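You operate a simulated robot arm through the tools that you are given. There is no shell and no other tool.

You are at the controls of a simulated two-armed robot. One attempt, no reset.

Task
Free the cream plug and brush the rust off the pink one.
Fine: cream one into the clean parts tray; pink one in the work holder, thumbscrew tight before the yellow wheel turns; it stays clamped.

The check looks at the end state, three seconds after you hand in, the way a careful person would. Anything else that was tipped, shoved, dropped, spilled or broken makes it a failure.

Robot
Two 7-joint arms with two-finger grippers on one trunk that stands fixed in place. Base frame: the origin is at the foot of the trunk, x ahead of it, y to its left, z up. Units: m, rad, N and s.
The left shoulder is at [0.025, 0.216, 1.23], the right one opposite. With the tool pointing down near the work surface each hand reaches from about 0.1 to 0.76 m from the base axis, measured 20 degrees to its own side. Payload 2.2 kg a hand.
The TCP of each hand is the grasp point between the finger pads, 0.019 m short of the fingertips. In the tool frame z runs along the fingers and y along their closing line. The gripper opens to 0.116 m; its body begins 0.07 m behind the TCP.
Orientation is told as [roll, pitch, yaw] about the base's x, y, z axes, in that order, counted from this pose: with the fingers straight down and closing along the base's y, the tool's x points along the base's -x, its y along +y and its z along -z.

Tools
- The arms move only by the tool arm_command. It takes "left_increments", "right_increments" or both (then of equal length, played together; a hand with none holds still); each is a list of rows, each a list of 6 numbers: the shift along the base's x, y, z in m, then the turn, a rotation vector about the base's x, y, z in rad. In form: [[x, y, z, rx, ry, rz], ...]. A call has 1 to 20 rows; each row shifts and turns the commanded pose from where the row before left it. "left_hand" and "right_hand" are, for a hand that has rows, the finger opening in m, from 0 to 0.116, set as the call begins (left out, the last holds). Rows are played at 5 a second. More than 0.05 m and 0.15 rad between two rows, or a gripper value outside its range, and nothing of the call is played. Where a pose cannot be reached the arm comes as near as it can. A force on the tool above 40 N (or 10 N above the force at the start of the call, whichever is more), or a blocked arm, ends the call early, and 0.2 s more pass. The fingers move at their own pace (about 0.2035 m/s each) and stop on an object; they squeeze with about 42 N. The grip force told is the motor's: it shows also when the fingers shut on nothing. Time passes only in rows, and 0.2 s behind the last, so rows that do not move let the fingers close. The reply holds the time, the measured pose of the TCP, the force on the tool along the base axes, the opening and the grip force, in the units named above and with some noise, with the torque about the TCP (base axes, N m) and any sound that the robot's microphone picked up.
- Cameras (640 x 400 px; columns grow to the right, rows downward): "scene" is now at [0.1213, 0.042, 1.4024]; the picture's right is [0.47, -0.88, -0.00], its down [-0.48, -0.26, -0.84] and it looks along [0.74, 0.39, -0.55] (base axes); focal length 354 px, centre (320, 200). "left" rides on the left gripper at [0.069, 0.015, -0.097] in its tool frame; the picture's right is [-0.21, 0.98, 0.00], its down [-0.76, -0.17, -0.63] and it looks along [-0.62, -0.13, 0.77] (tool axes); focal length 251 px, centre (320, 200). "right" rides on the right gripper at [0.069, -0.015, -0.097] in its tool frame; the picture's right is [0.21, 0.98, 0.00], its down [-0.76, 0.17, -0.63] and it looks along [-0.62, 0.14, 0.77] (tool axes); focal length 251 px, centre (320, 200). There is no depth. A picture from a camera that has moved, and an enlarged one, comes with that camera's place and axes in the base frame and with its lens.
- snapshot(camera): a new picture of that camera. The clock stands still meanwhile.
- move_column(by): moves the trunk up (or, below 0, down) by that many m; the arms and the scene camera ride with it, the base frame stays. It gives what a move gives, with no picture.
- aim_head(pan, tilt): turns the head with the scene camera to pan (to the left, within 1.396 rad either way) and tilt (down, from -0.506 to 1.204), counted from straight ahead of the robot. It gives what a move gives.
- inspect(camera, box): a new picture of the part [left, top, right, bottom] of that camera's present view, enlarged. The clock stands still meanwhile.
- close_job(): hands the job in; it is judged then, once.

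Nothing tells you positions but the pictures and the camera data. Unless the task says otherwise, let go and move clear before handing in.

The tools are called after "Call:" by a JSON object that holds its "op" and its "data". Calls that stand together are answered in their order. arm_command: Moves the arms, as the interface text tells. Its arguments: {"type":"object","properties":{"left_increments":{"type":"array"},"left_hand":{"type":"number"},"right_increments":{"type":"array"},"right_hand":{"type":"number"}},"required":[]} The other tools are called the same way: move_column (by) moves the trunk up or down; aim_head (pan, tilt) turns the head that bears the scene camera; snapshot (camera) takes a picture; inspect (camera, box) takes an enlarged picture of a part of a camera's view; close_job () hands the job in.

At the start:

```text
time_s: 0.0
left_tool_pos: [0.446, 0.478, 1.175]
left_tcp_rot: [0.003, -0.001, -0.003]
left_wrist_force: [0.4, 0.1, 0.8]
left_torque: [0.0, 0.04, -0.06]
left_grip_width: 0.116
left_grasp_force: 0.0
right_tool_pos: [0.4711, 0.0496, 1.1985]
right_tcp_rot: [0.001, 0.001, 0.001]
right_wrist_force: [0.8, 0.6, 0.6]
right_torque: [0.0, -0.02, -0.03]
right_grip_width: 0.1158
right_grasp_force: 0.2
trunk travel left (down, up): [-0.375, 0.115]
head pan, tilt (commanded): [0.489, 0.572]
```

scene: 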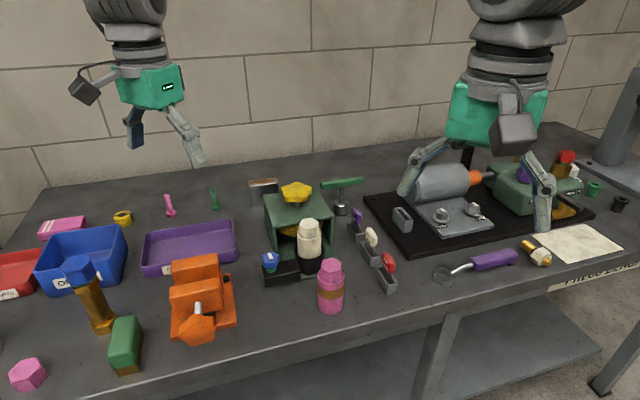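
right: 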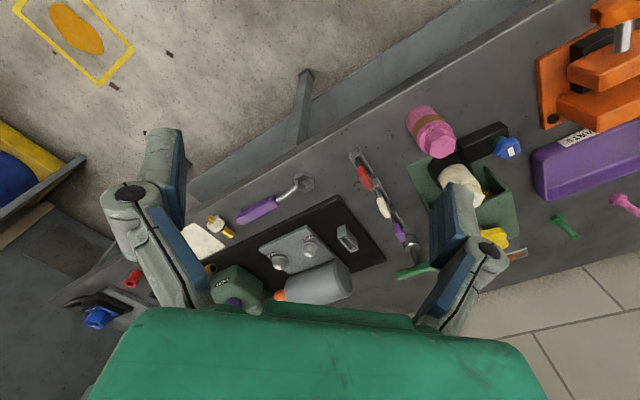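
left: 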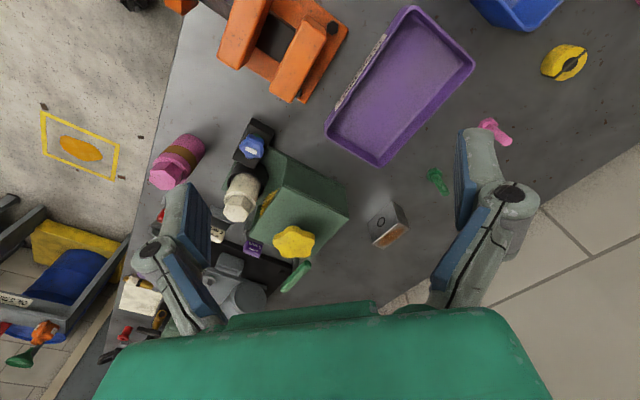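

I see a bench with a green housing (yellow star knob on top), a cream plug in front of it, a pink plug with a brown rust band, orange vise, trays (red, blue, purple), and a motor/bench grinder unit. I'll look closer before moving anything.

Call:
{"op": "inspect", "data": {"camera": "scene", "box": [220, 160, 420, 320]}}

Call:
{"op": "inspect", "data": {"camera": "scene", "box": [0, 200, 260, 400]}}

Call:
{"op": "inspect", "data": {"camera": "scene", "box": [380, 130, 640, 300]}}

Call:
{"op": "inspect", "data": {"camera": "left", "box": [120, 80, 380, 300]}}

Call:
{"op": "inspect", "data": {"camera": "right", "box": [340, 80, 560, 280]}}

```text
2.50 times, centred on (320, 240) of scene
camera zoom: at [0.1213, 0.042, 1.4024], right [0.47, -0.88, 0.0], down [-0.48, -0.26, -0.84], along [0.74, 0.39, -0.55], focal length 886 px, centre (320, 100)
```

zoom: 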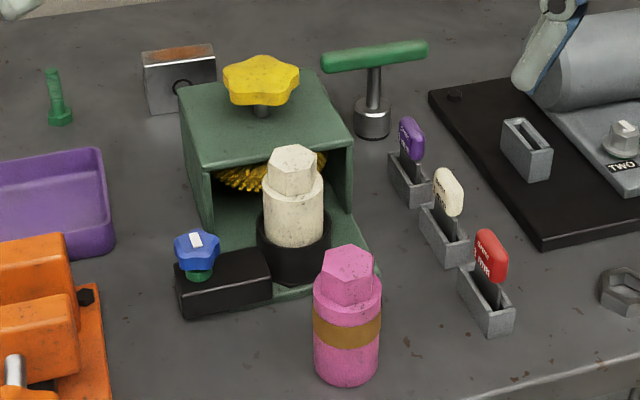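

```text
2.00 times, centred on (130, 300) of scene
camera zoom: at [0.1213, 0.042, 1.4024], right [0.47, -0.88, 0.0], down [-0.48, -0.26, -0.84], along [0.74, 0.39, -0.55], focal length 709 px, centre (700, 0)
```

zoom: 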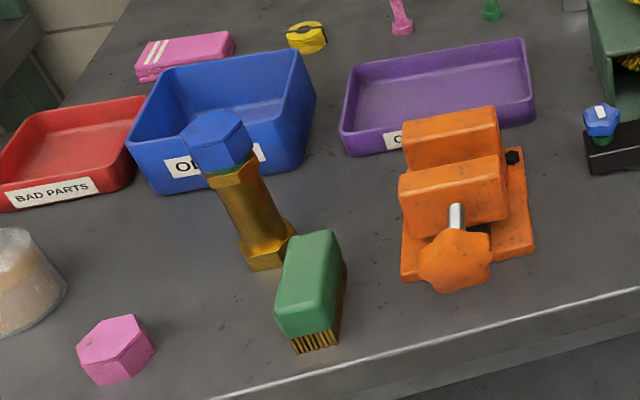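

```text
2.35 times, centred on (510, 215) of scene
camera zoom: at [0.1213, 0.042, 1.4024], right [0.47, -0.88, 0.0], down [-0.48, -0.26, -0.84], along [0.74, 0.39, -0.55], focal length 834 px, centre (-127, 165)
```

zoom: 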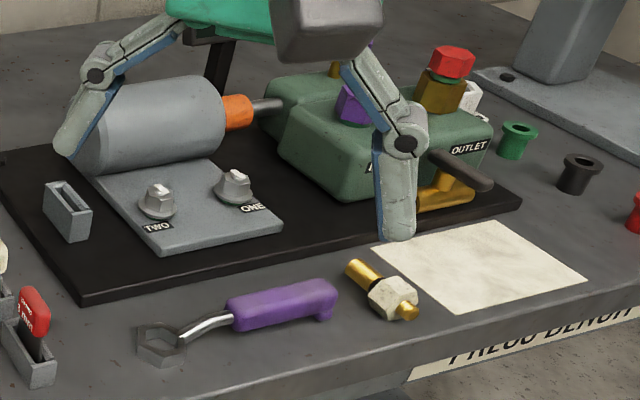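

```text
1.82 times, centred on (250, 190) of left
camera zoom: at [0.3746, 0.4936, 1.2712], right [0.22, 0.98, 0.0], down [0.76, -0.17, 0.63], along [0.62, -0.13, -0.78], focal length 457 px, centre (447, 218)
```

zoom: 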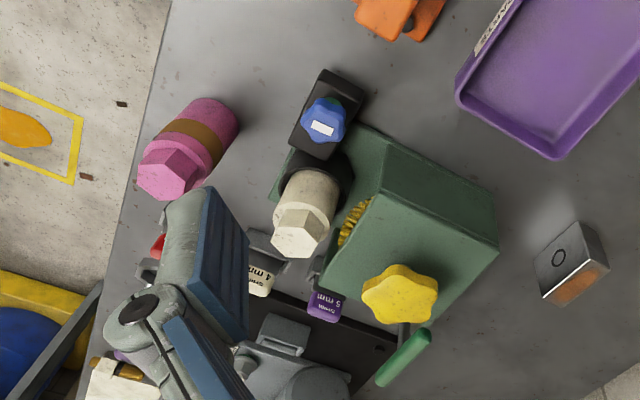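

```text
2.00 times, centred on (450, 180) of right
camera zoom: at [0.403, 0.036, 1.2946], right [-0.21, 0.98, 0.0], down [0.76, 0.16, 0.63], along [0.62, 0.14, -0.77], focal length 503 px, centre (60, 240)
```

zoom: 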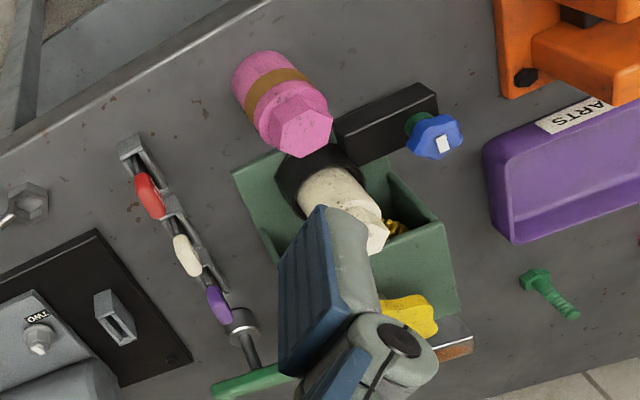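

The green station holds the cream plug in a black cup in front of a golden brush, with a blue thumbscrew on a black block beside it. I'll read the tray labels and study the thumbscrew and station more closely.

Call:
{"op": "inspect", "data": {"camera": "scene", "box": [30, 210, 130, 300]}}

Call:
{"op": "inspect", "data": {"camera": "scene", "box": [130, 210, 250, 290]}}

Call:
{"op": "inspect", "data": {"camera": "scene", "box": [250, 200, 350, 320]}}

Call:
{"op": "inspect", "data": {"camera": "right", "box": [500, 80, 640, 180]}}

Call:
{"op": "inspect", "data": {"camera": "left", "box": [190, 100, 350, 280]}}

Call:
{"op": "inspect", "data": {"camera": "left", "box": [300, 0, 480, 170]}}

```text
4.44 times, centred on (80, 255) of scene
camera zoom: at [0.1213, 0.042, 1.4024], right [0.47, -0.88, 0.0], down [-0.48, -0.26, -0.84], along [0.74, 0.39, -0.55], focal length 1575 px, centre (1387, -44)
```

zoom: 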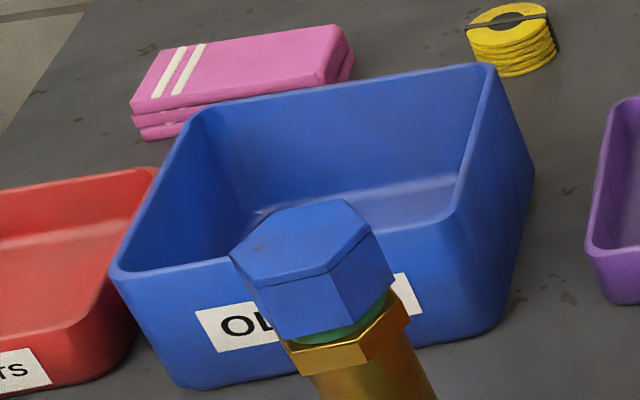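

```text
5.00 times, centred on (190, 250) of scene
camera zoom: at [0.1213, 0.042, 1.4024], right [0.47, -0.88, 0.0], down [-0.48, -0.26, -0.84], along [0.74, 0.39, -0.55], focal length 1772 px, centre (970, -50)
```

zoom: 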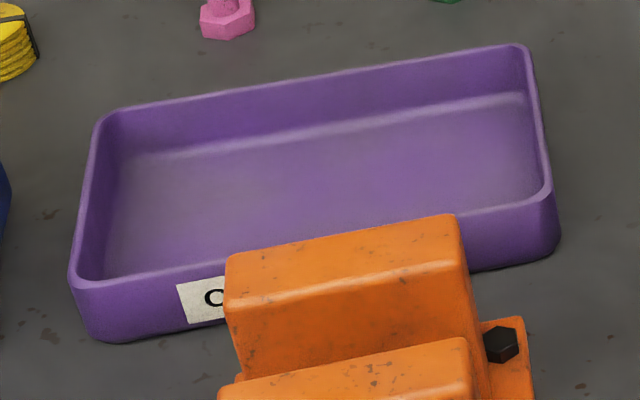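

```text
3.33 times, centred on (300, 260) of scene
camera zoom: at [0.1213, 0.042, 1.4024], right [0.47, -0.88, 0.0], down [-0.48, -0.26, -0.84], along [0.74, 0.39, -0.55], focal length 1181 px, centre (387, 0)
```

zoom: 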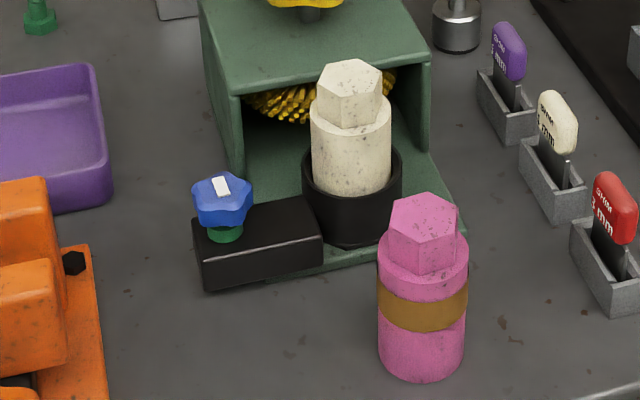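

```text
4.00 times, centred on (570, 130) of right
camera zoom: at [0.403, 0.036, 1.2946], right [-0.21, 0.98, 0.0], down [0.76, 0.16, 0.63], along [0.62, 0.14, -0.77], focal length 1006 px, centre (-680, 480)
```

zoom: 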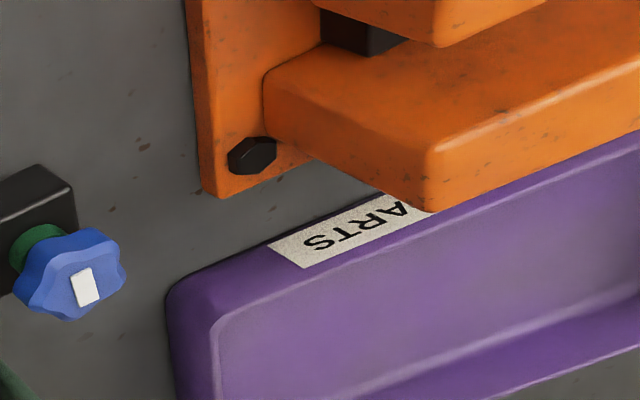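

```text
2.22 times, centred on (270, 190) of left
camera zoom: at [0.3746, 0.4936, 1.2712], right [0.22, 0.98, 0.0], down [0.76, -0.17, 0.63], along [0.62, -0.13, -0.78], focal length 559 px, centre (431, 222)
```

zoom: 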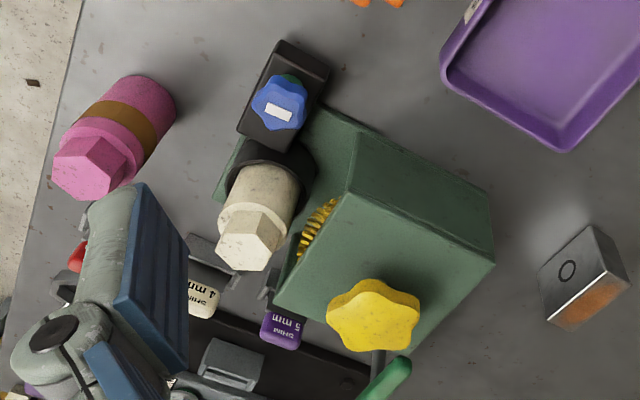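

```text
2.35 times, centred on (390, 85) of left
camera zoom: at [0.3746, 0.4936, 1.2712], right [0.22, 0.98, 0.0], down [0.76, -0.17, 0.63], along [0.62, -0.13, -0.78], focal length 592 px, centre (155, 471)
```

zoom: 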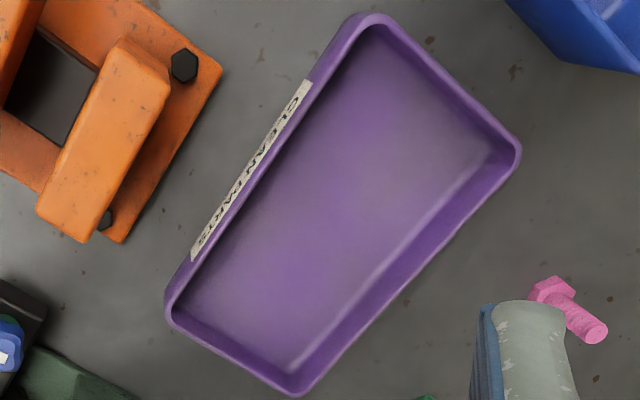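

The purple tray reads "C… PARTS" from two views, so it looks like the clean parts tray. I'll zoom tightly on each part for accurate triangulation and hex orientation.

Call:
{"op": "inspect", "data": {"camera": "scene", "box": [285, 215, 335, 247]}}

Call:
{"op": "inspect", "data": {"camera": "scene", "box": [250, 240, 314, 280]}}

Call:
{"op": "inspect", "data": {"camera": "scene", "box": [306, 255, 356, 315]}}

Call:
{"op": "inspect", "data": {"camera": "scene", "box": [260, 176, 340, 226]}}

Call:
{"op": "inspect", "data": {"camera": "left", "box": [140, 110, 268, 190]}}

Call:
{"op": "inspect", "data": {"camera": "left", "box": [210, 170, 338, 270]}}

Call:
{"op": "inspect", "data": {"camera": "left", "box": [210, 110, 306, 170]}}

```text
12.50 times, centred on (310, 231) of scene
camera zoom: at [0.1213, 0.042, 1.4024], right [0.47, -0.88, 0.0], down [-0.48, -0.26, -0.84], along [0.74, 0.39, -0.55], focal length 4429 px, centre (445, -188)
```

zoom: 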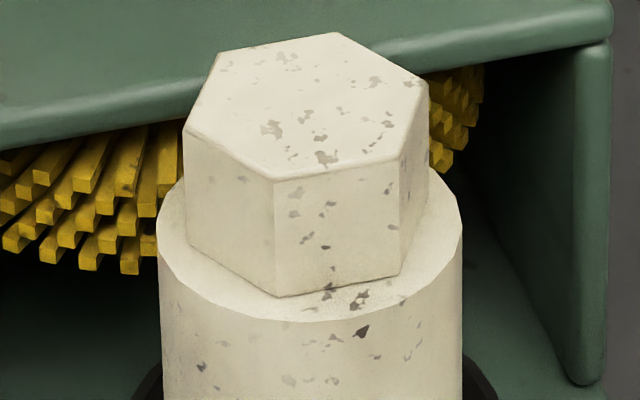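

```text
10.00 times, centred on (282, 260) of scene
camera zoom: at [0.1213, 0.042, 1.4024], right [0.47, -0.88, 0.0], down [-0.48, -0.26, -0.84], along [0.74, 0.39, -0.55], focal length 3543 px, centre (700, -400)
```

zoom: 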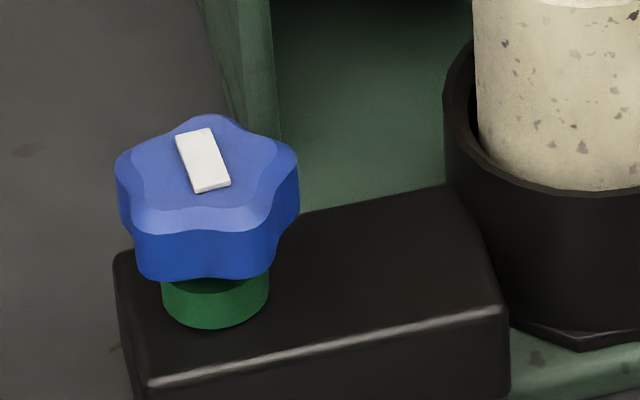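

```text
6.67 times, centred on (331, 285) of scene
camera zoom: at [0.1213, 0.042, 1.4024], right [0.47, -0.88, 0.0], down [-0.48, -0.26, -0.84], along [0.74, 0.39, -0.55], focal length 2362 px, centre (247, -367)
```

zoom: 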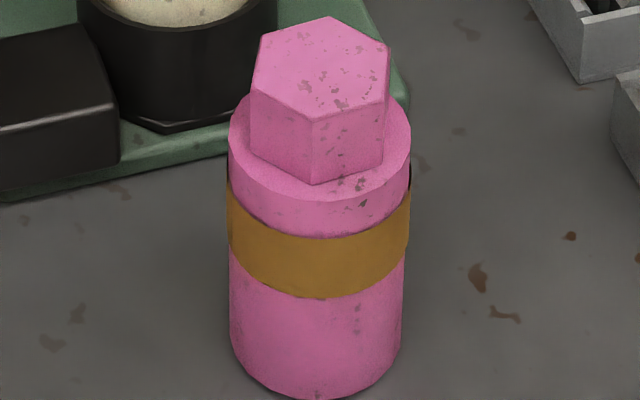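

```text
8.00 times, centred on (300, 201) of scene
camera zoom: at [0.1213, 0.042, 1.4024], right [0.47, -0.88, 0.0], down [-0.48, -0.26, -0.84], along [0.74, 0.39, -0.55], focal length 2834 px, centre (480, 192)
```

zoom: 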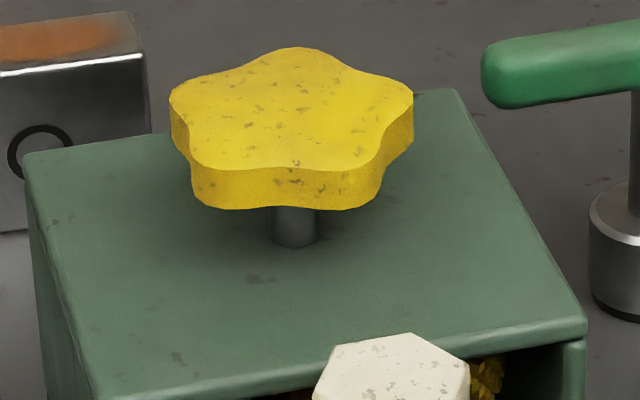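

```text
5.00 times, centred on (204, 150) of left
camera zoom: at [0.3746, 0.4936, 1.2712], right [0.22, 0.98, 0.0], down [0.76, -0.17, 0.63], along [0.62, -0.13, -0.78], focal length 1257 px, centre (900, 450)
```

zoom: 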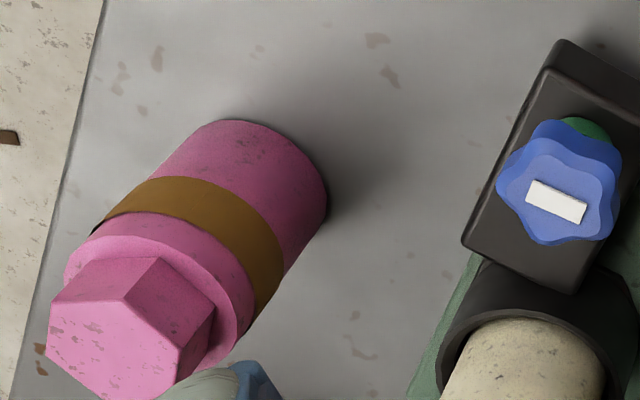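

```text
4.00 times, centred on (274, 220) of left
camera zoom: at [0.3746, 0.4936, 1.2712], right [0.22, 0.98, 0.0], down [0.76, -0.17, 0.63], along [0.62, -0.13, -0.78], focal length 1006 px, centre (504, 120)
```

zoom: 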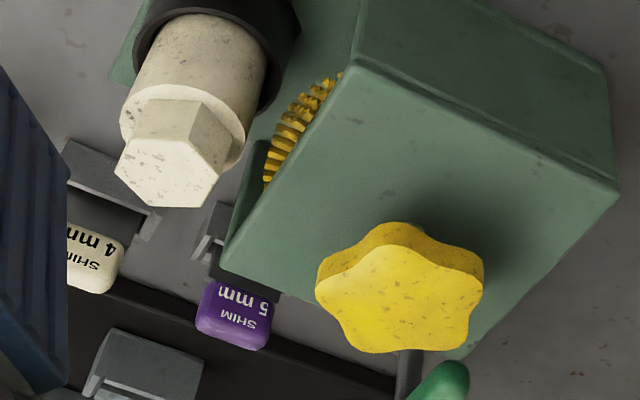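

```text
6.67 times, centred on (258, 140) of left
camera zoom: at [0.3746, 0.4936, 1.2712], right [0.22, 0.98, 0.0], down [0.76, -0.17, 0.63], along [0.62, -0.13, -0.78], focal length 1676 px, centre (733, 600)
```

zoom: 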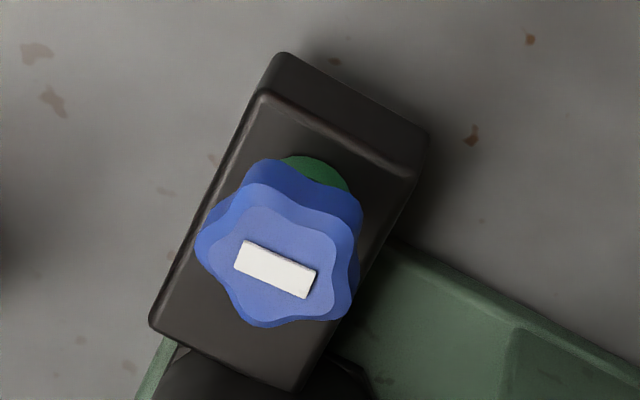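

Triangulated so far: cream plug top ≈ (0.592, 0.316, 0.992), blue thumbscrew ≈ (0.521, 0.360, 0.945), yellow wheel ≈ (0.664, 0.387, 1.007), pink plug top ≈ (0.523, 0.234, 0.978), bench ≈ 0.88. Next I'll confirm the purple label and check the right-hand side before moving the right arm out of the way.

Call:
{"op": "inspect", "data": {"camera": "left", "box": [325, 30, 405, 120]}}

Call:
{"op": "inspect", "data": {"camera": "scene", "box": [0, 260, 60, 310]}}

Call:
{"op": "aim_head", "data": {"pan": -0.2, "tilt": 0.5}}

Call:
{"op": "snapshot", "data": {"camera": "scene"}}

```text
4.44 times, centred on (365, 75) of left
camera zoom: at [0.3746, 0.4936, 1.2712], right [0.22, 0.98, 0.0], down [0.76, -0.17, 0.63], along [0.62, -0.13, -0.78], focal length 1118 px, centre (120, 756)
```

zoom: 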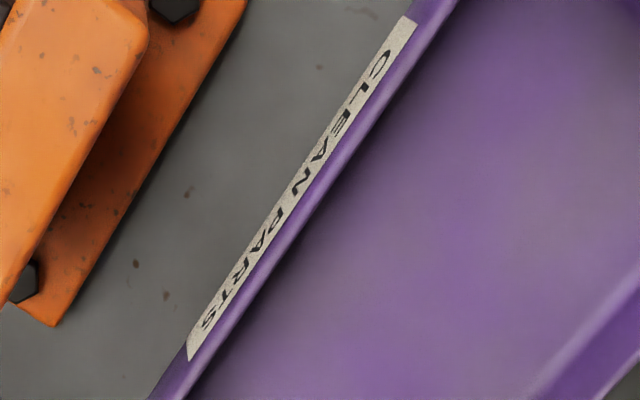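

```text
8.00 times, centred on (30, 285) of scene
camera zoom: at [0.1213, 0.042, 1.4024], right [0.47, -0.88, 0.0], down [-0.48, -0.26, -0.84], along [0.74, 0.39, -0.55], focal length 2834 px, centre (2640, -480)
```

zoom: 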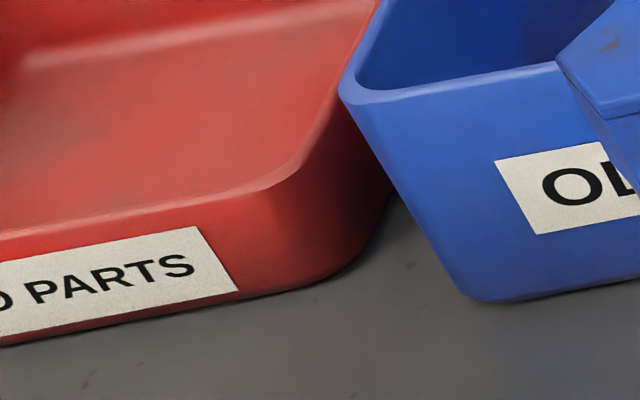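

```text
time_s: 1.1
left_tool_pos: [0.443, 0.4756, 1.1791]
left_tcp_rot: [0.005, -0.002, -0.003]
left_wrist_force: [-0.6, 0.6, 0.5]
left_torque: [0.02, 0.03, 0.01]
left_grip_width: 0.116
left_grasp_force: 0.0
right_tool_pos: [0.4675, 0.0479, 1.2014]
right_tcp_rot: [0.005, -0.003, -0.003]
right_wrist_force: [-0.3, 0.0, 0.8]
right_torque: [0.01, -0.01, 0.0]
right_grip_width: 0.1161
right_grasp_force: 0.1
trunk travel left (down, up): [-0.375, 0.115]
head pan, tilt (commanded): [-0.201, 0.499]
```

```text
taken
camera scene: at [0.1316, -0.0194, 1.409], right [-0.2, -0.98, 0.0], down [-0.47, 0.1, -0.88], along [0.86, -0.17, -0.48], focal length 354 px, centre (320, 200)
```

scene: 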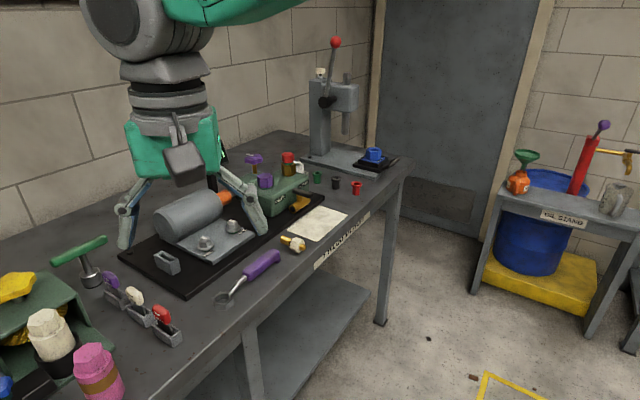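

The purple tray is labelled "CLEAN PARTS". The right side is clear at hand height, so I'll move the right arm back and right, and aim the head at the station.

Call:
{"op": "arm_command", "data": {"right_increments": [[-0.02, -0.04, 0.005, 0, 0, 0], [-0.02, -0.04, 0.005, 0, 0, 0], [-0.02, -0.04, 0.005, 0, 0, 0], [-0.02, -0.04, 0.005, 0, 0, 0], [-0.02, -0.04, 0.005, 0, 0, 0]]}}

Call:
{"op": "aim_head", "data": {"pan": 0.57, "tilt": 0.68}}

Call:
{"op": "snapshot", "data": {"camera": "scene"}}

Call:
{"op": "snapshot", "data": {"camera": "right"}}

```text
time_s: 2.3
left_tool_pos: [0.4408, 0.4806, 1.1766]
left_tcp_rot: [0.001, -0.005, 0.0]
left_wrist_force: [-0.8, -0.8, 0.1]
left_torque: [0.0, 0.02, -0.04]
left_grip_width: 0.1161
left_grasp_force: 0.0
right_tool_pos: [0.3659, -0.1476, 1.225]
right_tcp_rot: [0.0, -0.004, 0.001]
right_wrist_force: [0.6, -0.5, 0.4]
right_torque: [-0.01, -0.03, 0.02]
right_grip_width: 0.1161
right_grasp_force: 0.1
trunk travel left (down, up): [-0.375, 0.115]
head pan, tilt (commanded): [-0.201, 0.499]
```

```text
time_s: 3.4
left_tool_pos: [0.4417, 0.4794, 1.1763]
left_tcp_rot: [0.002, -0.005, -0.001]
left_wrist_force: [-0.2, 0.5, -0.3]
left_torque: [0.03, -0.03, -0.01]
left_grip_width: 0.1162
left_grasp_force: 0.1
right_tool_pos: [0.3672, -0.1485, 1.2247]
right_tcp_rot: [0.002, -0.004, 0.0]
right_wrist_force: [0.6, -0.1, 0.3]
right_torque: [0.03, 0.0, 0.0]
right_grip_width: 0.1161
right_grasp_force: 0.1
trunk travel left (down, up): [-0.375, 0.115]
head pan, tilt (commanded): [0.571, 0.681]
```

```text
taken
camera scene: at [0.1133, 0.0477, 1.3931], right [0.54, -0.84, 0.0], down [-0.53, -0.34, -0.78], along [0.65, 0.42, -0.63], focal length 354 px, centre (320, 200)
```

scene: 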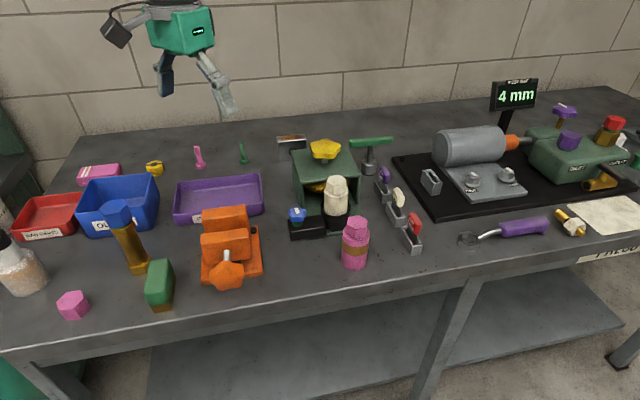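

```text
taken
camera right: at [0.2989, -0.1626, 1.3206], right [-0.21, 0.98, 0.0], down [0.75, 0.16, 0.64], along [0.62, 0.14, -0.77], focal length 251 px, centre (320, 200)
```

right: 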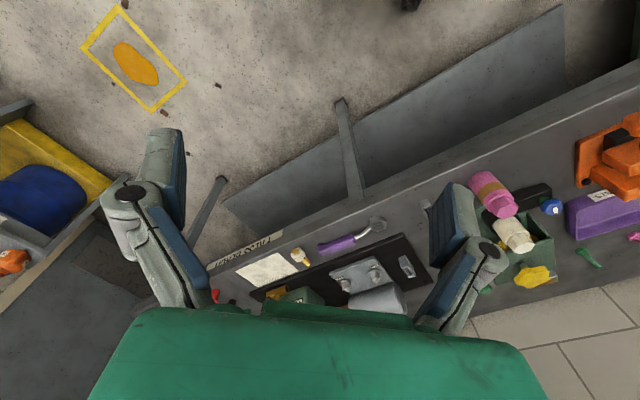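

Now I'll bring the left hand above the blue thumbscrew at a safe height and look from there.

Call:
{"op": "arm_command", "data": {"left_increments": [[0.0156, -0.0237, -0.0234, 0, 0, 0], [0.0156, -0.0237, -0.0234, 0, 0, 0], [0.0156, -0.0237, -0.0234, 0, 0, 0], [0.0156, -0.0237, -0.0234, 0, 0, 0], [0.0156, -0.0237, -0.0234, 0, 0, 0], [0, 0, 0, 0, 0, 0]]}}

Call:
{"op": "snapshot", "data": {"camera": "left"}}

Call:
{"op": "inspect", "data": {"camera": "scene", "box": [240, 80, 400, 290]}}

```text
time_s: 4.8
left_tool_pos: [0.5208, 0.3587, 1.0614]
left_tcp_rot: [0.003, -0.004, -0.001]
left_wrist_force: [-0.7, 0.7, -0.2]
left_torque: [-0.02, 0.01, -0.01]
left_grip_width: 0.116
left_grasp_force: 0.1
right_tool_pos: [0.3664, -0.1497, 1.2249]
right_tcp_rot: [0.001, -0.004, 0.0]
right_wrist_force: [0.4, 0.0, 0.4]
right_torque: [0.02, -0.01, -0.02]
right_grip_width: 0.116
right_grasp_force: 0.2
trunk travel left (down, up): [-0.375, 0.115]
head pan, tilt (commanded): [0.571, 0.681]
```

```text
taken
camera left: at [0.4488, 0.3751, 1.157], right [0.22, 0.98, 0.0], down [0.75, -0.17, 0.63], along [0.62, -0.13, -0.77], focal length 251 px, centre (320, 200)
```

left: 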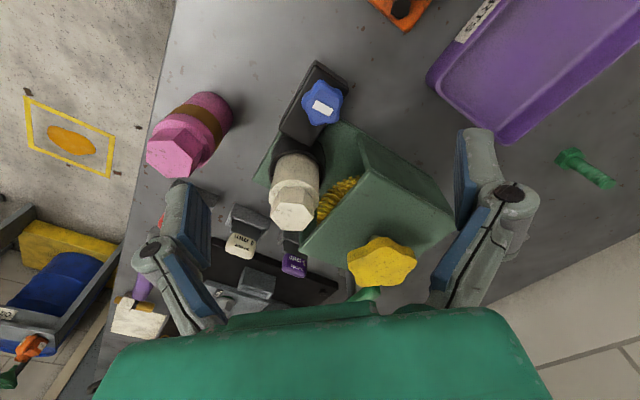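

```text
1.90 times, centred on (320, 185) of scene
camera zoom: at [0.1135, 0.0464, 1.3931], right [0.54, -0.84, 0.0], down [-0.53, -0.34, -0.78], along [0.65, 0.42, -0.63], focal length 675 px, centre (320, 229)
```

zoom: 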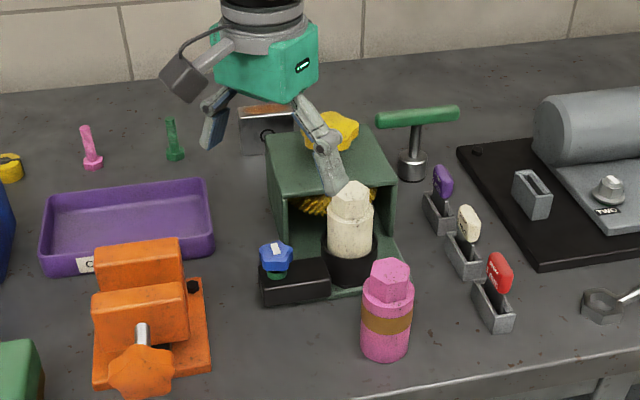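

The hand is centred over the blue thumbscrew. I'll zoom in on it to see the lobes and white mark before gripping.

Call:
{"op": "inspect", "data": {"camera": "left", "box": [270, 60, 366, 150]}}

Call:
{"op": "inspect", "data": {"camera": "scene", "box": [286, 205, 334, 245]}}

Call:
{"op": "inspect", "data": {"camera": "left", "box": [250, 130, 350, 240]}}

```text
4.44 times, centred on (318, 105) of left
camera zoom: at [0.4488, 0.3751, 1.157], right [0.22, 0.98, 0.0], down [0.75, -0.17, 0.63], along [0.62, -0.13, -0.77], focal length 1118 px, centre (329, 622)
```

zoom: 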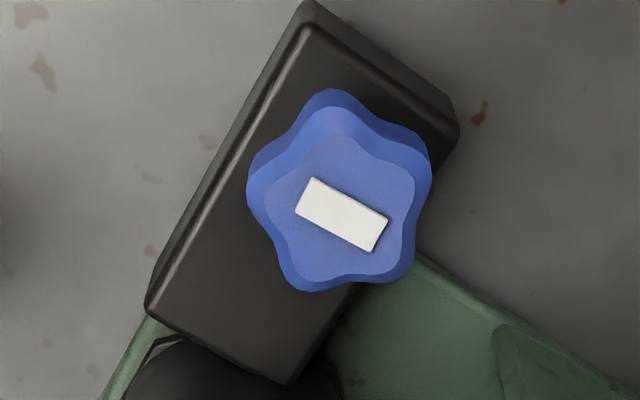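

```text
10.00 times, centred on (310, 225) of scene
camera zoom: at [0.1135, 0.0464, 1.3931], right [0.54, -0.84, 0.0], down [-0.53, -0.34, -0.78], along [0.65, 0.42, -0.63], focal length 3543 px, centre (420, -50)
```

zoom: 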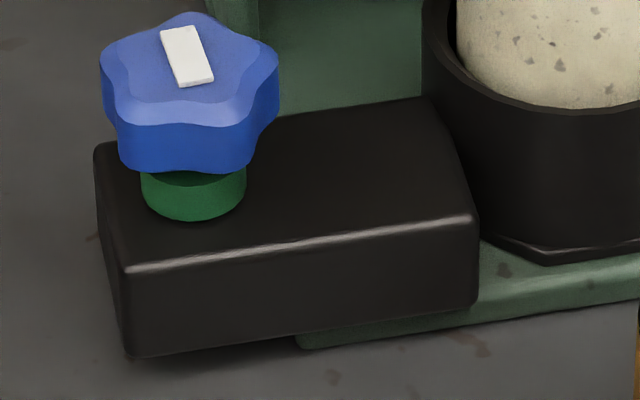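

```text
3.64 times, centred on (300, 185) of left
camera zoom: at [0.4488, 0.3751, 1.157], right [0.22, 0.98, 0.0], down [0.75, -0.17, 0.63], along [0.62, -0.13, -0.77], focal length 914 px, centre (393, 254)
```

zoom: 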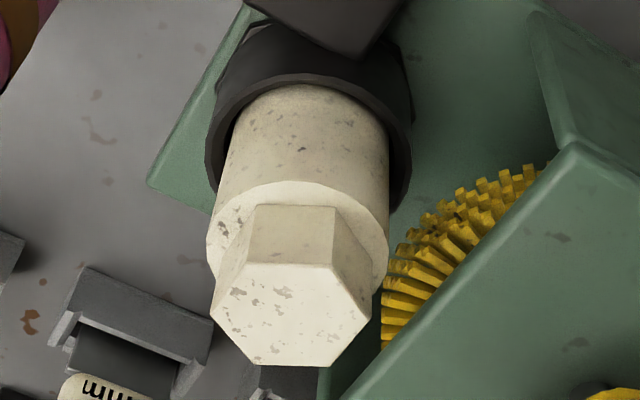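

The thumbscrew has five lobes with a white bar at roughly 51°, and the block top is about 2 cm below the knob top. I'll narrow the fingers and pre-rotate the hand clockwise so there's room to unscrew counter-clockwise.

Call:
{"op": "arm_command", "data": {"left_increments": [[0, 0, 0, 0, 0, -0.15], [0, 0, 0, 0, 0, -0.15], [0, 0, 0, 0, 0, -0.15], [0, 0, 0, 0, 0, -0.15], [0, 0, 0, 0, 0, -0.15], [0, 0, 0, 0, 0, -0.15], [0, 0, 0, 0, 0, 0]], "left_hand": 0.055}}

Call:
{"op": "snapshot", "data": {"camera": "left"}}

Call:
{"op": "inspect", "data": {"camera": "scene", "box": [240, 120, 400, 260]}}

```text
time_s: 6.4
left_tool_pos: [0.5202, 0.3602, 1.0594]
left_tcp_rot: [0.001, -0.002, -0.903]
left_wrist_force: [-0.2, 0.0, 0.6]
left_torque: [0.0, 0.02, -0.03]
left_grip_width: 0.0547
left_grasp_force: 0.0
right_tool_pos: [0.3668, -0.1489, 1.2259]
right_tcp_rot: [0.002, -0.002, -0.001]
right_wrist_force: [-0.2, -0.2, 0.3]
right_torque: [0.0, 0.01, -0.01]
right_grip_width: 0.116
right_grasp_force: 0.0
trunk travel left (down, up): [-0.375, 0.115]
head pan, tilt (commanded): [0.571, 0.681]
```

```text
taken
camera left: at [0.4872, 0.4244, 1.1552], right [0.9, 0.44, 0.0], down [0.34, -0.7, 0.63], along [0.28, -0.57, -0.77], focal length 251 px, centre (320, 200)
```

left: 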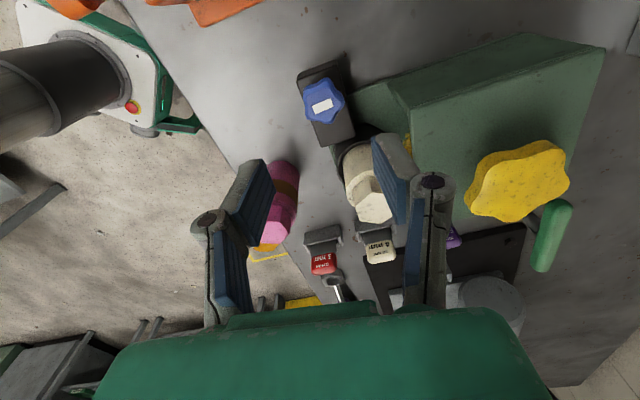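

```text
2.86 times, centred on (320, 190) of scene
camera zoom: at [0.1142, 0.0473, 1.393], right [0.54, -0.84, 0.0], down [-0.53, -0.34, -0.77], along [0.65, 0.42, -0.63], focal length 1012 px, centre (320, 229)
```

zoom: 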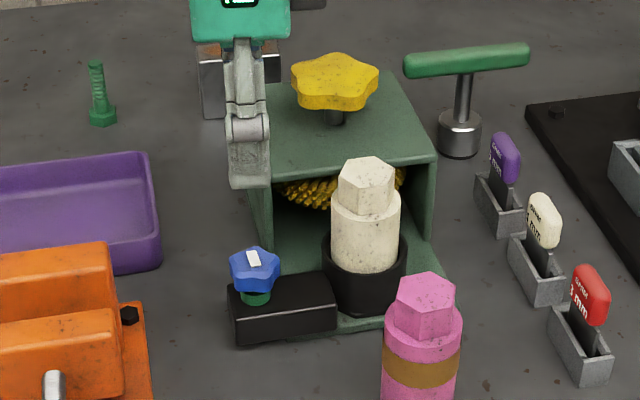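

The knob is still centred in the wrist view and both fingers have clearance. I'll descend around the thumbscrew knob.

Call:
{"op": "arm_command", "data": {"left_increments": [[0, 0, -0.03, 0, 0, 0], [0, 0, -0.03, 0, 0, 0], [0, 0, -0.025, 0, 0, 0], [0, 0, -0.015, 0, 0, 0], [0, 0, -0.012, 0, 0, 0], [0, 0, 0, 0, 0, 0]]}}

Call:
{"op": "snapshot", "data": {"camera": "left"}}

Call:
{"op": "inspect", "data": {"camera": "scene", "box": [270, 180, 350, 250]}}

```text
time_s: 7.8
left_tool_pos: [0.5198, 0.3591, 0.9475]
left_tcp_rot: [0.003, -0.005, -0.9]
left_wrist_force: [-0.3, 1.3, 0.9]
left_torque: [0.01, 0.02, 0.02]
left_grip_width: 0.0549
left_grasp_force: 0.0
right_tool_pos: [0.3673, -0.1486, 1.2244]
right_tcp_rot: [0.001, -0.005, 0.001]
right_wrist_force: [-0.4, 0.4, 0.0]
right_torque: [0.0, 0.03, 0.01]
right_grip_width: 0.116
right_grasp_force: 0.2
trunk travel left (down, up): [-0.375, 0.115]
head pan, tilt (commanded): [0.571, 0.681]
```

```text
taken
camera left: at [0.4872, 0.4239, 1.0432], right [0.9, 0.44, 0.0], down [0.34, -0.7, 0.63], along [0.28, -0.57, -0.77], focal length 251 px, centre (320, 200)
```

left: 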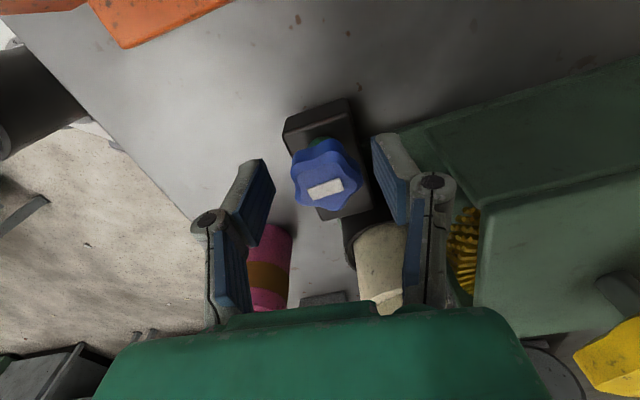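

```text
5.71 times, centred on (310, 215) of scene
camera zoom: at [0.1143, 0.0473, 1.393], right [0.54, -0.84, 0.0], down [-0.53, -0.34, -0.78], along [0.65, 0.42, -0.63], focal length 2024 px, centre (377, 114)
```

zoom: 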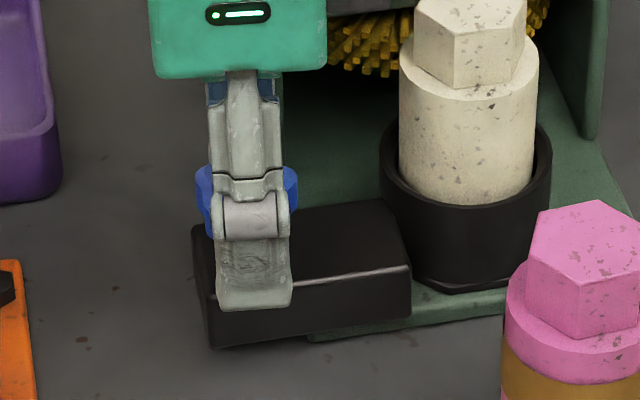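

The knob sits between the fingers. I'll close on it.

Call:
{"op": "arm_command", "data": {"left_increments": [[0, 0, 0, 0, 0, 0], [0, 0, 0, 0, 0, 0], [0, 0, 0, 0, 0, 0]], "left_hand": 0.0}}

Call:
{"op": "snapshot", "data": {"camera": "left"}}

```text
time_s: 8.6
left_tool_pos: [0.5211, 0.3615, 0.9475]
left_tcp_rot: [0.003, -0.005, -0.9]
left_wrist_force: [11.5, 9.2, 3.1]
left_torque: [0.25, -0.22, -0.02]
left_grip_width: 0.0332
left_grasp_force: 44.7
right_tool_pos: [0.3694, -0.1468, 1.2248]
right_tcp_rot: [0.001, -0.003, 0.001]
right_wrist_force: [0.3, -0.1, 0.3]
right_torque: [-0.02, -0.04, 0.0]
right_grip_width: 0.1159
right_grasp_force: 0.0
trunk travel left (down, up): [-0.375, 0.115]
head pan, tilt (commanded): [0.571, 0.681]
```

```text
taken
camera left: at [0.4891, 0.4256, 1.043], right [0.9, 0.44, 0.0], down [0.34, -0.7, 0.64], along [0.28, -0.57, -0.77], focal length 251 px, centre (320, 200)
```

left: 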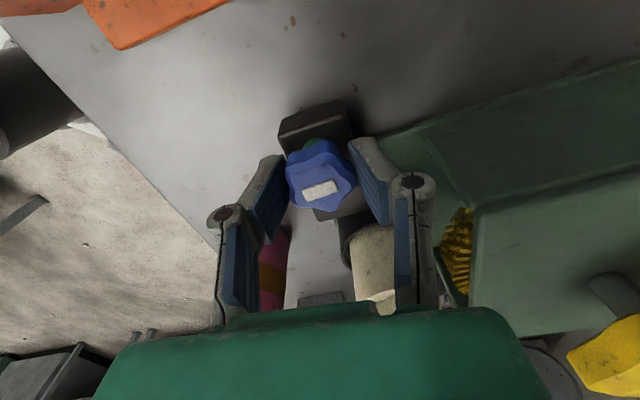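

The grip is firm at 33 mm, but a ~15 N side load shows I'm about 2 mm off the axis. I'll shift to relieve that, then start a small counter-clockwise turn.

Call:
{"op": "arm_command", "data": {"left_increments": [[0.0016, 0.0013, 0, 0, 0, 0], [0, 0, 0, 0, 0, 0]]}}

Call:
{"op": "arm_command", "data": {"left_increments": [[0, 0, 0, 0, 0, 0.08], [0, 0, 0, 0, 0, 0.08], [0, 0, 0, 0, 0, 0]]}}

Call:
{"op": "inspect", "data": {"camera": "left", "box": [240, 80, 400, 240]}}

```text
time_s: 9.2
left_tool_pos: [0.5229, 0.3612, 0.947]
left_tcp_rot: [0.001, -0.002, -0.9]
left_wrist_force: [8.1, 6.5, 4.3]
left_torque: [-0.23, -0.4, -0.01]
left_grip_width: 0.0334
left_grasp_force: 45.0
right_tool_pos: [0.3676, -0.1482, 1.2244]
right_tcp_rot: [0.002, -0.003, 0.0]
right_wrist_force: [-0.5, -0.1, -0.2]
right_torque: [-0.02, -0.01, -0.01]
right_grip_width: 0.1157
right_grasp_force: 0.2
trunk travel left (down, up): [-0.375, 0.115]
head pan, tilt (commanded): [0.571, 0.681]
```

```text
time_s: 10.0
left_tool_pos: [0.5226, 0.3616, 0.9471]
left_tcp_rot: [0.001, -0.004, -0.742]
left_wrist_force: [8.8, 3.6, 3.6]
left_torque: [-0.14, -0.28, -0.02]
left_grip_width: 0.0334
left_grasp_force: 44.9
right_tool_pos: [0.3692, -0.1484, 1.2248]
right_tcp_rot: [0.001, -0.003, -0.002]
right_wrist_force: [0.3, -0.4, 0.3]
right_torque: [0.0, 0.0, -0.03]
right_grip_width: 0.1159
right_grasp_force: 0.0
trunk travel left (down, up): [-0.375, 0.115]
head pan, tilt (commanded): [0.571, 0.681]
```

```text
2.50 times, centred on (320, 160) of left
camera zoom: at [0.4797, 0.4198, 1.043], right [0.82, 0.58, 0.0], down [0.44, -0.63, 0.63], along [0.37, -0.52, -0.77], focal length 629 px, centre (320, 300)
```

zoom: 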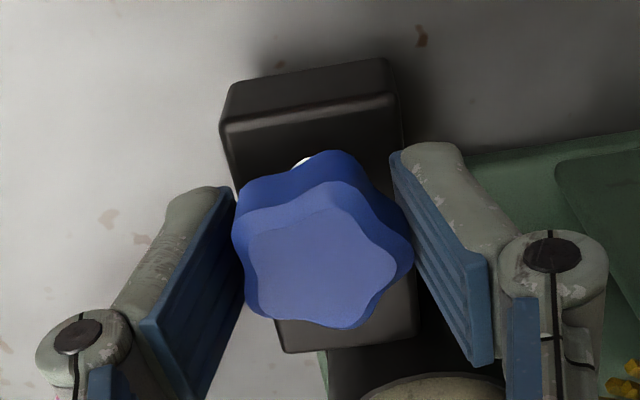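

After only 0.16 rad the white bar disappeared and the collar under the knob changed from green to white — a state indicator. I'll check from the scene camera.

Call:
{"op": "inspect", "data": {"camera": "scene", "box": [270, 180, 350, 250]}}

Call:
{"op": "snapshot", "data": {"camera": "scene"}}

```text
5.71 times, centred on (310, 215) of scene
camera zoom: at [0.1157, 0.0482, 1.3929], right [0.54, -0.84, 0.0], down [-0.53, -0.34, -0.77], along [0.65, 0.42, -0.63], focal length 2024 px, centre (377, 114)
```

zoom: 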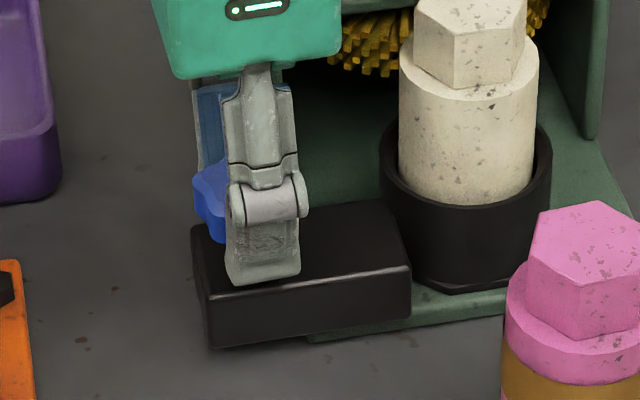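

```text
taken
camera scene: at [0.1157, 0.0482, 1.3929], right [0.54, -0.84, 0.0], down [-0.53, -0.34, -0.77], along [0.65, 0.42, -0.63], focal length 354 px, centre (320, 200)
```

scene: 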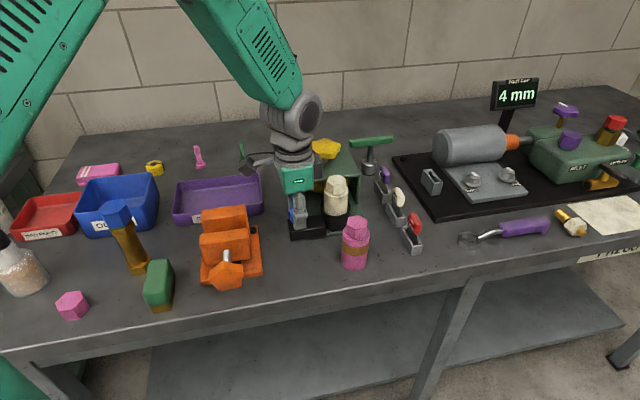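

Green collar plus bar evidently means "tight", and it's already backing off. I'll keep turning counter-clockwise, watching torque.

Call:
{"op": "arm_command", "data": {"left_increments": [[0, 0, 0, 0, 0, 0.1], [0, 0, 0, 0, 0, 0.1], [0, 0, 0, 0, 0, 0.1], [0, 0, 0, 0, 0, 0.1], [0, 0, 0, 0, 0, 0.1], [0, 0, 0, 0, 0, 0]]}}

Call:
{"op": "inspect", "data": {"camera": "left", "box": [240, 80, 400, 240]}}

```text
time_s: 11.4
left_tool_pos: [0.523, 0.3617, 0.9469]
left_tcp_rot: [0.001, -0.004, -0.24]
left_wrist_force: [11.7, 3.0, 1.8]
left_torque: [-0.1, -0.66, -0.03]
left_grip_width: 0.0334
left_grasp_force: 44.8
right_tool_pos: [0.3693, -0.1487, 1.2243]
right_tcp_rot: [0.002, -0.002, 0.002]
right_wrist_force: [-0.5, 0.0, -0.2]
right_torque: [0.01, 0.05, 0.04]
right_grip_width: 0.1161
right_grasp_force: 0.1
trunk travel left (down, up): [-0.375, 0.115]
head pan, tilt (commanded): [0.571, 0.681]
```

```text
2.50 times, centred on (320, 160) of left
camera zoom: at [0.4572, 0.3932, 1.043], right [0.44, 0.9, 0.0], down [0.69, -0.34, 0.63], along [0.57, -0.28, -0.77], focal length 629 px, centre (320, 300)
```

zoom: 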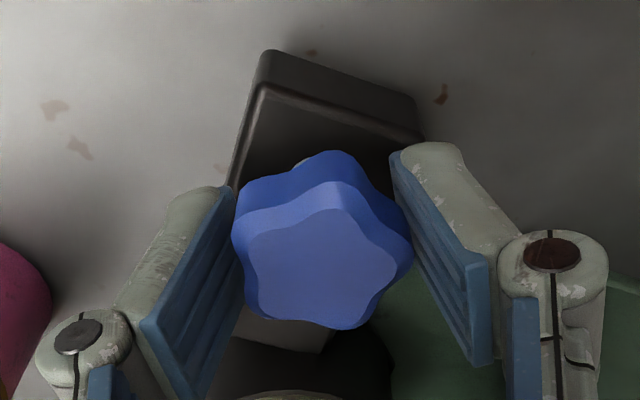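

The knob turns freely with the hand. I'll ease the x side-load and keep unscrewing.

Call:
{"op": "arm_command", "data": {"left_increments": [[0.0015, 0, 0, 0, 0, 0.1], [0, 0, 0, 0, 0, 0.1], [0, 0, 0, 0, 0, 0.1], [0, 0, 0, 0, 0, 0.1], [0, 0, 0, 0, 0, 0.1], [0, 0, 0, 0, 0, 0.1], [0, 0, 0, 0, 0, 0.1], [0, 0, 0, 0, 0, 0.1], [0, 0, 0, 0, 0, 0]]}}

Call:
{"op": "inspect", "data": {"camera": "left", "box": [240, 80, 400, 240]}}

Call:
{"op": "inspect", "data": {"camera": "scene", "box": [270, 180, 350, 250]}}

```text
time_s: 13.4
left_tool_pos: [0.5225, 0.3622, 0.9469]
left_tcp_rot: [0.003, -0.003, 0.563]
left_wrist_force: [-1.0, 4.7, 1.6]
left_torque: [0.05, 0.28, -0.01]
left_grip_width: 0.033
left_grasp_force: 44.9
right_tool_pos: [0.3681, -0.1481, 1.2248]
right_tcp_rot: [0.001, -0.003, 0.001]
right_wrist_force: [-0.6, -0.4, 0.7]
right_torque: [-0.02, -0.03, -0.01]
right_grip_width: 0.116
right_grasp_force: 0.0
trunk travel left (down, up): [-0.375, 0.115]
head pan, tilt (commanded): [0.571, 0.681]
```

```text
2.50 times, centred on (320, 160) of left
camera zoom: at [0.4544, 0.3385, 1.0429], right [-0.34, 0.94, 0.0], down [0.73, 0.26, 0.63], along [0.59, 0.22, -0.77], focal length 629 px, centre (320, 300)
```

zoom: 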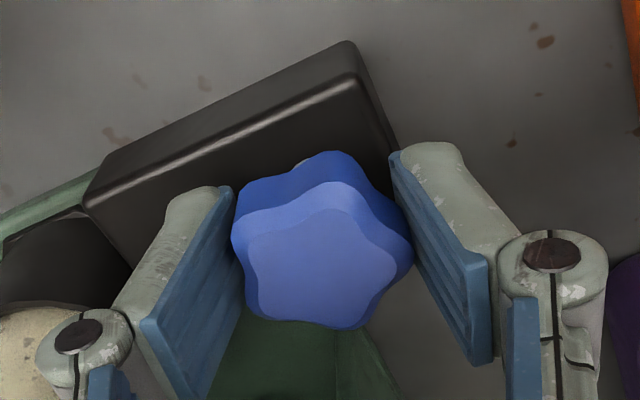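

```text
5.71 times, centred on (310, 215) of scene
camera zoom: at [0.114, 0.0484, 1.393], right [0.54, -0.84, 0.0], down [-0.53, -0.34, -0.77], along [0.65, 0.42, -0.63], focal length 2024 px, centre (377, 114)
```

zoom: 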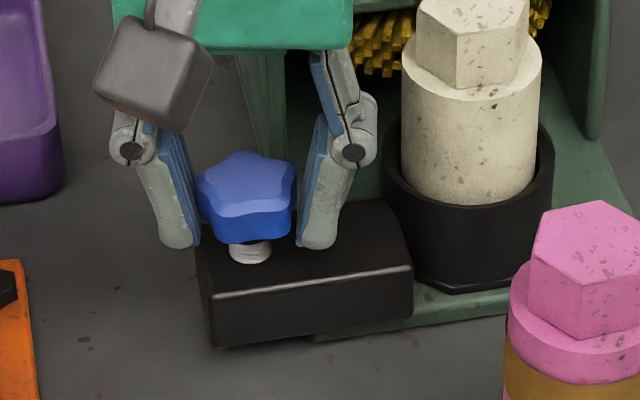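

The green collar is gone and the bare thread shows under the knob. I'll continue turning to make sure it's well loosened.

Call:
{"op": "arm_command", "data": {"left_increments": [[0, 0, 0, 0, 0, 0.1], [0, 0, 0, 0, 0, 0.1], [0, 0, 0, 0, 0, 0.1], [0, 0, 0, 0, 0, 0.1], [0, 0, 0, 0, 0, 0.1], [0, 0, 0, 0, 0, 0.1], [0, 0, 0, 0, 0, 0.1], [0, 0, 0, 0, 0, 0.1], [0, 0, 0, 0, 0, 0.1], [0, 0, 0, 0, 0, 0]]}}

Call:
{"op": "inspect", "data": {"camera": "left", "box": [240, 80, 400, 240]}}

Call:
{"op": "inspect", "data": {"camera": "scene", "box": [270, 180, 350, 250]}}

```text
time_s: 15.6
left_tool_pos: [0.5217, 0.3641, 0.945]
left_tcp_rot: [0.009, 0.0, 1.462]
left_wrist_force: [-12.3, 4.3, -27.4]
left_torque: [0.27, 0.06, -0.63]
left_grip_width: 0.0318
left_grasp_force: 44.8
right_tool_pos: [0.3692, -0.1468, 1.2253]
right_tcp_rot: [-0.001, 0.0, 0.001]
right_wrist_force: [0.8, 0.2, -0.4]
right_torque: [0.03, -0.03, 0.02]
right_grip_width: 0.1161
right_grasp_force: 0.0
trunk travel left (down, up): [-0.375, 0.115]
head pan, tilt (commanded): [0.571, 0.681]
```

```text
2.50 times, centred on (320, 160) of left
camera zoom: at [0.4987, 0.2961, 1.0417], right [-0.95, 0.32, 0.01], down [0.25, 0.73, 0.63], along [0.2, 0.6, -0.78], focal length 629 px, centre (320, 300)
```

zoom: 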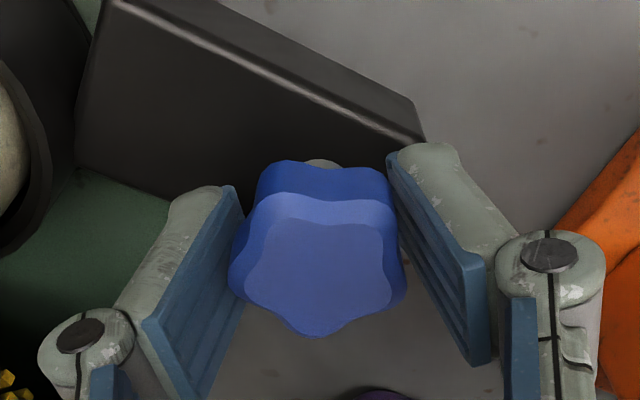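

```text
5.71 times, centred on (310, 215) of scene
camera zoom: at [0.1162, 0.0515, 1.3924], right [0.54, -0.84, 0.0], down [-0.53, -0.34, -0.77], along [0.65, 0.42, -0.63], focal length 2024 px, centre (377, 114)
```

zoom: 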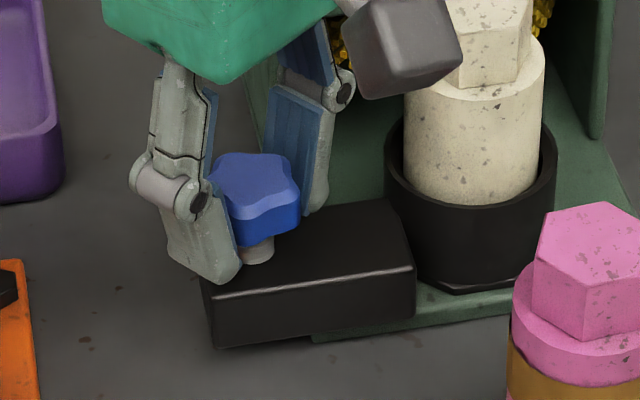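

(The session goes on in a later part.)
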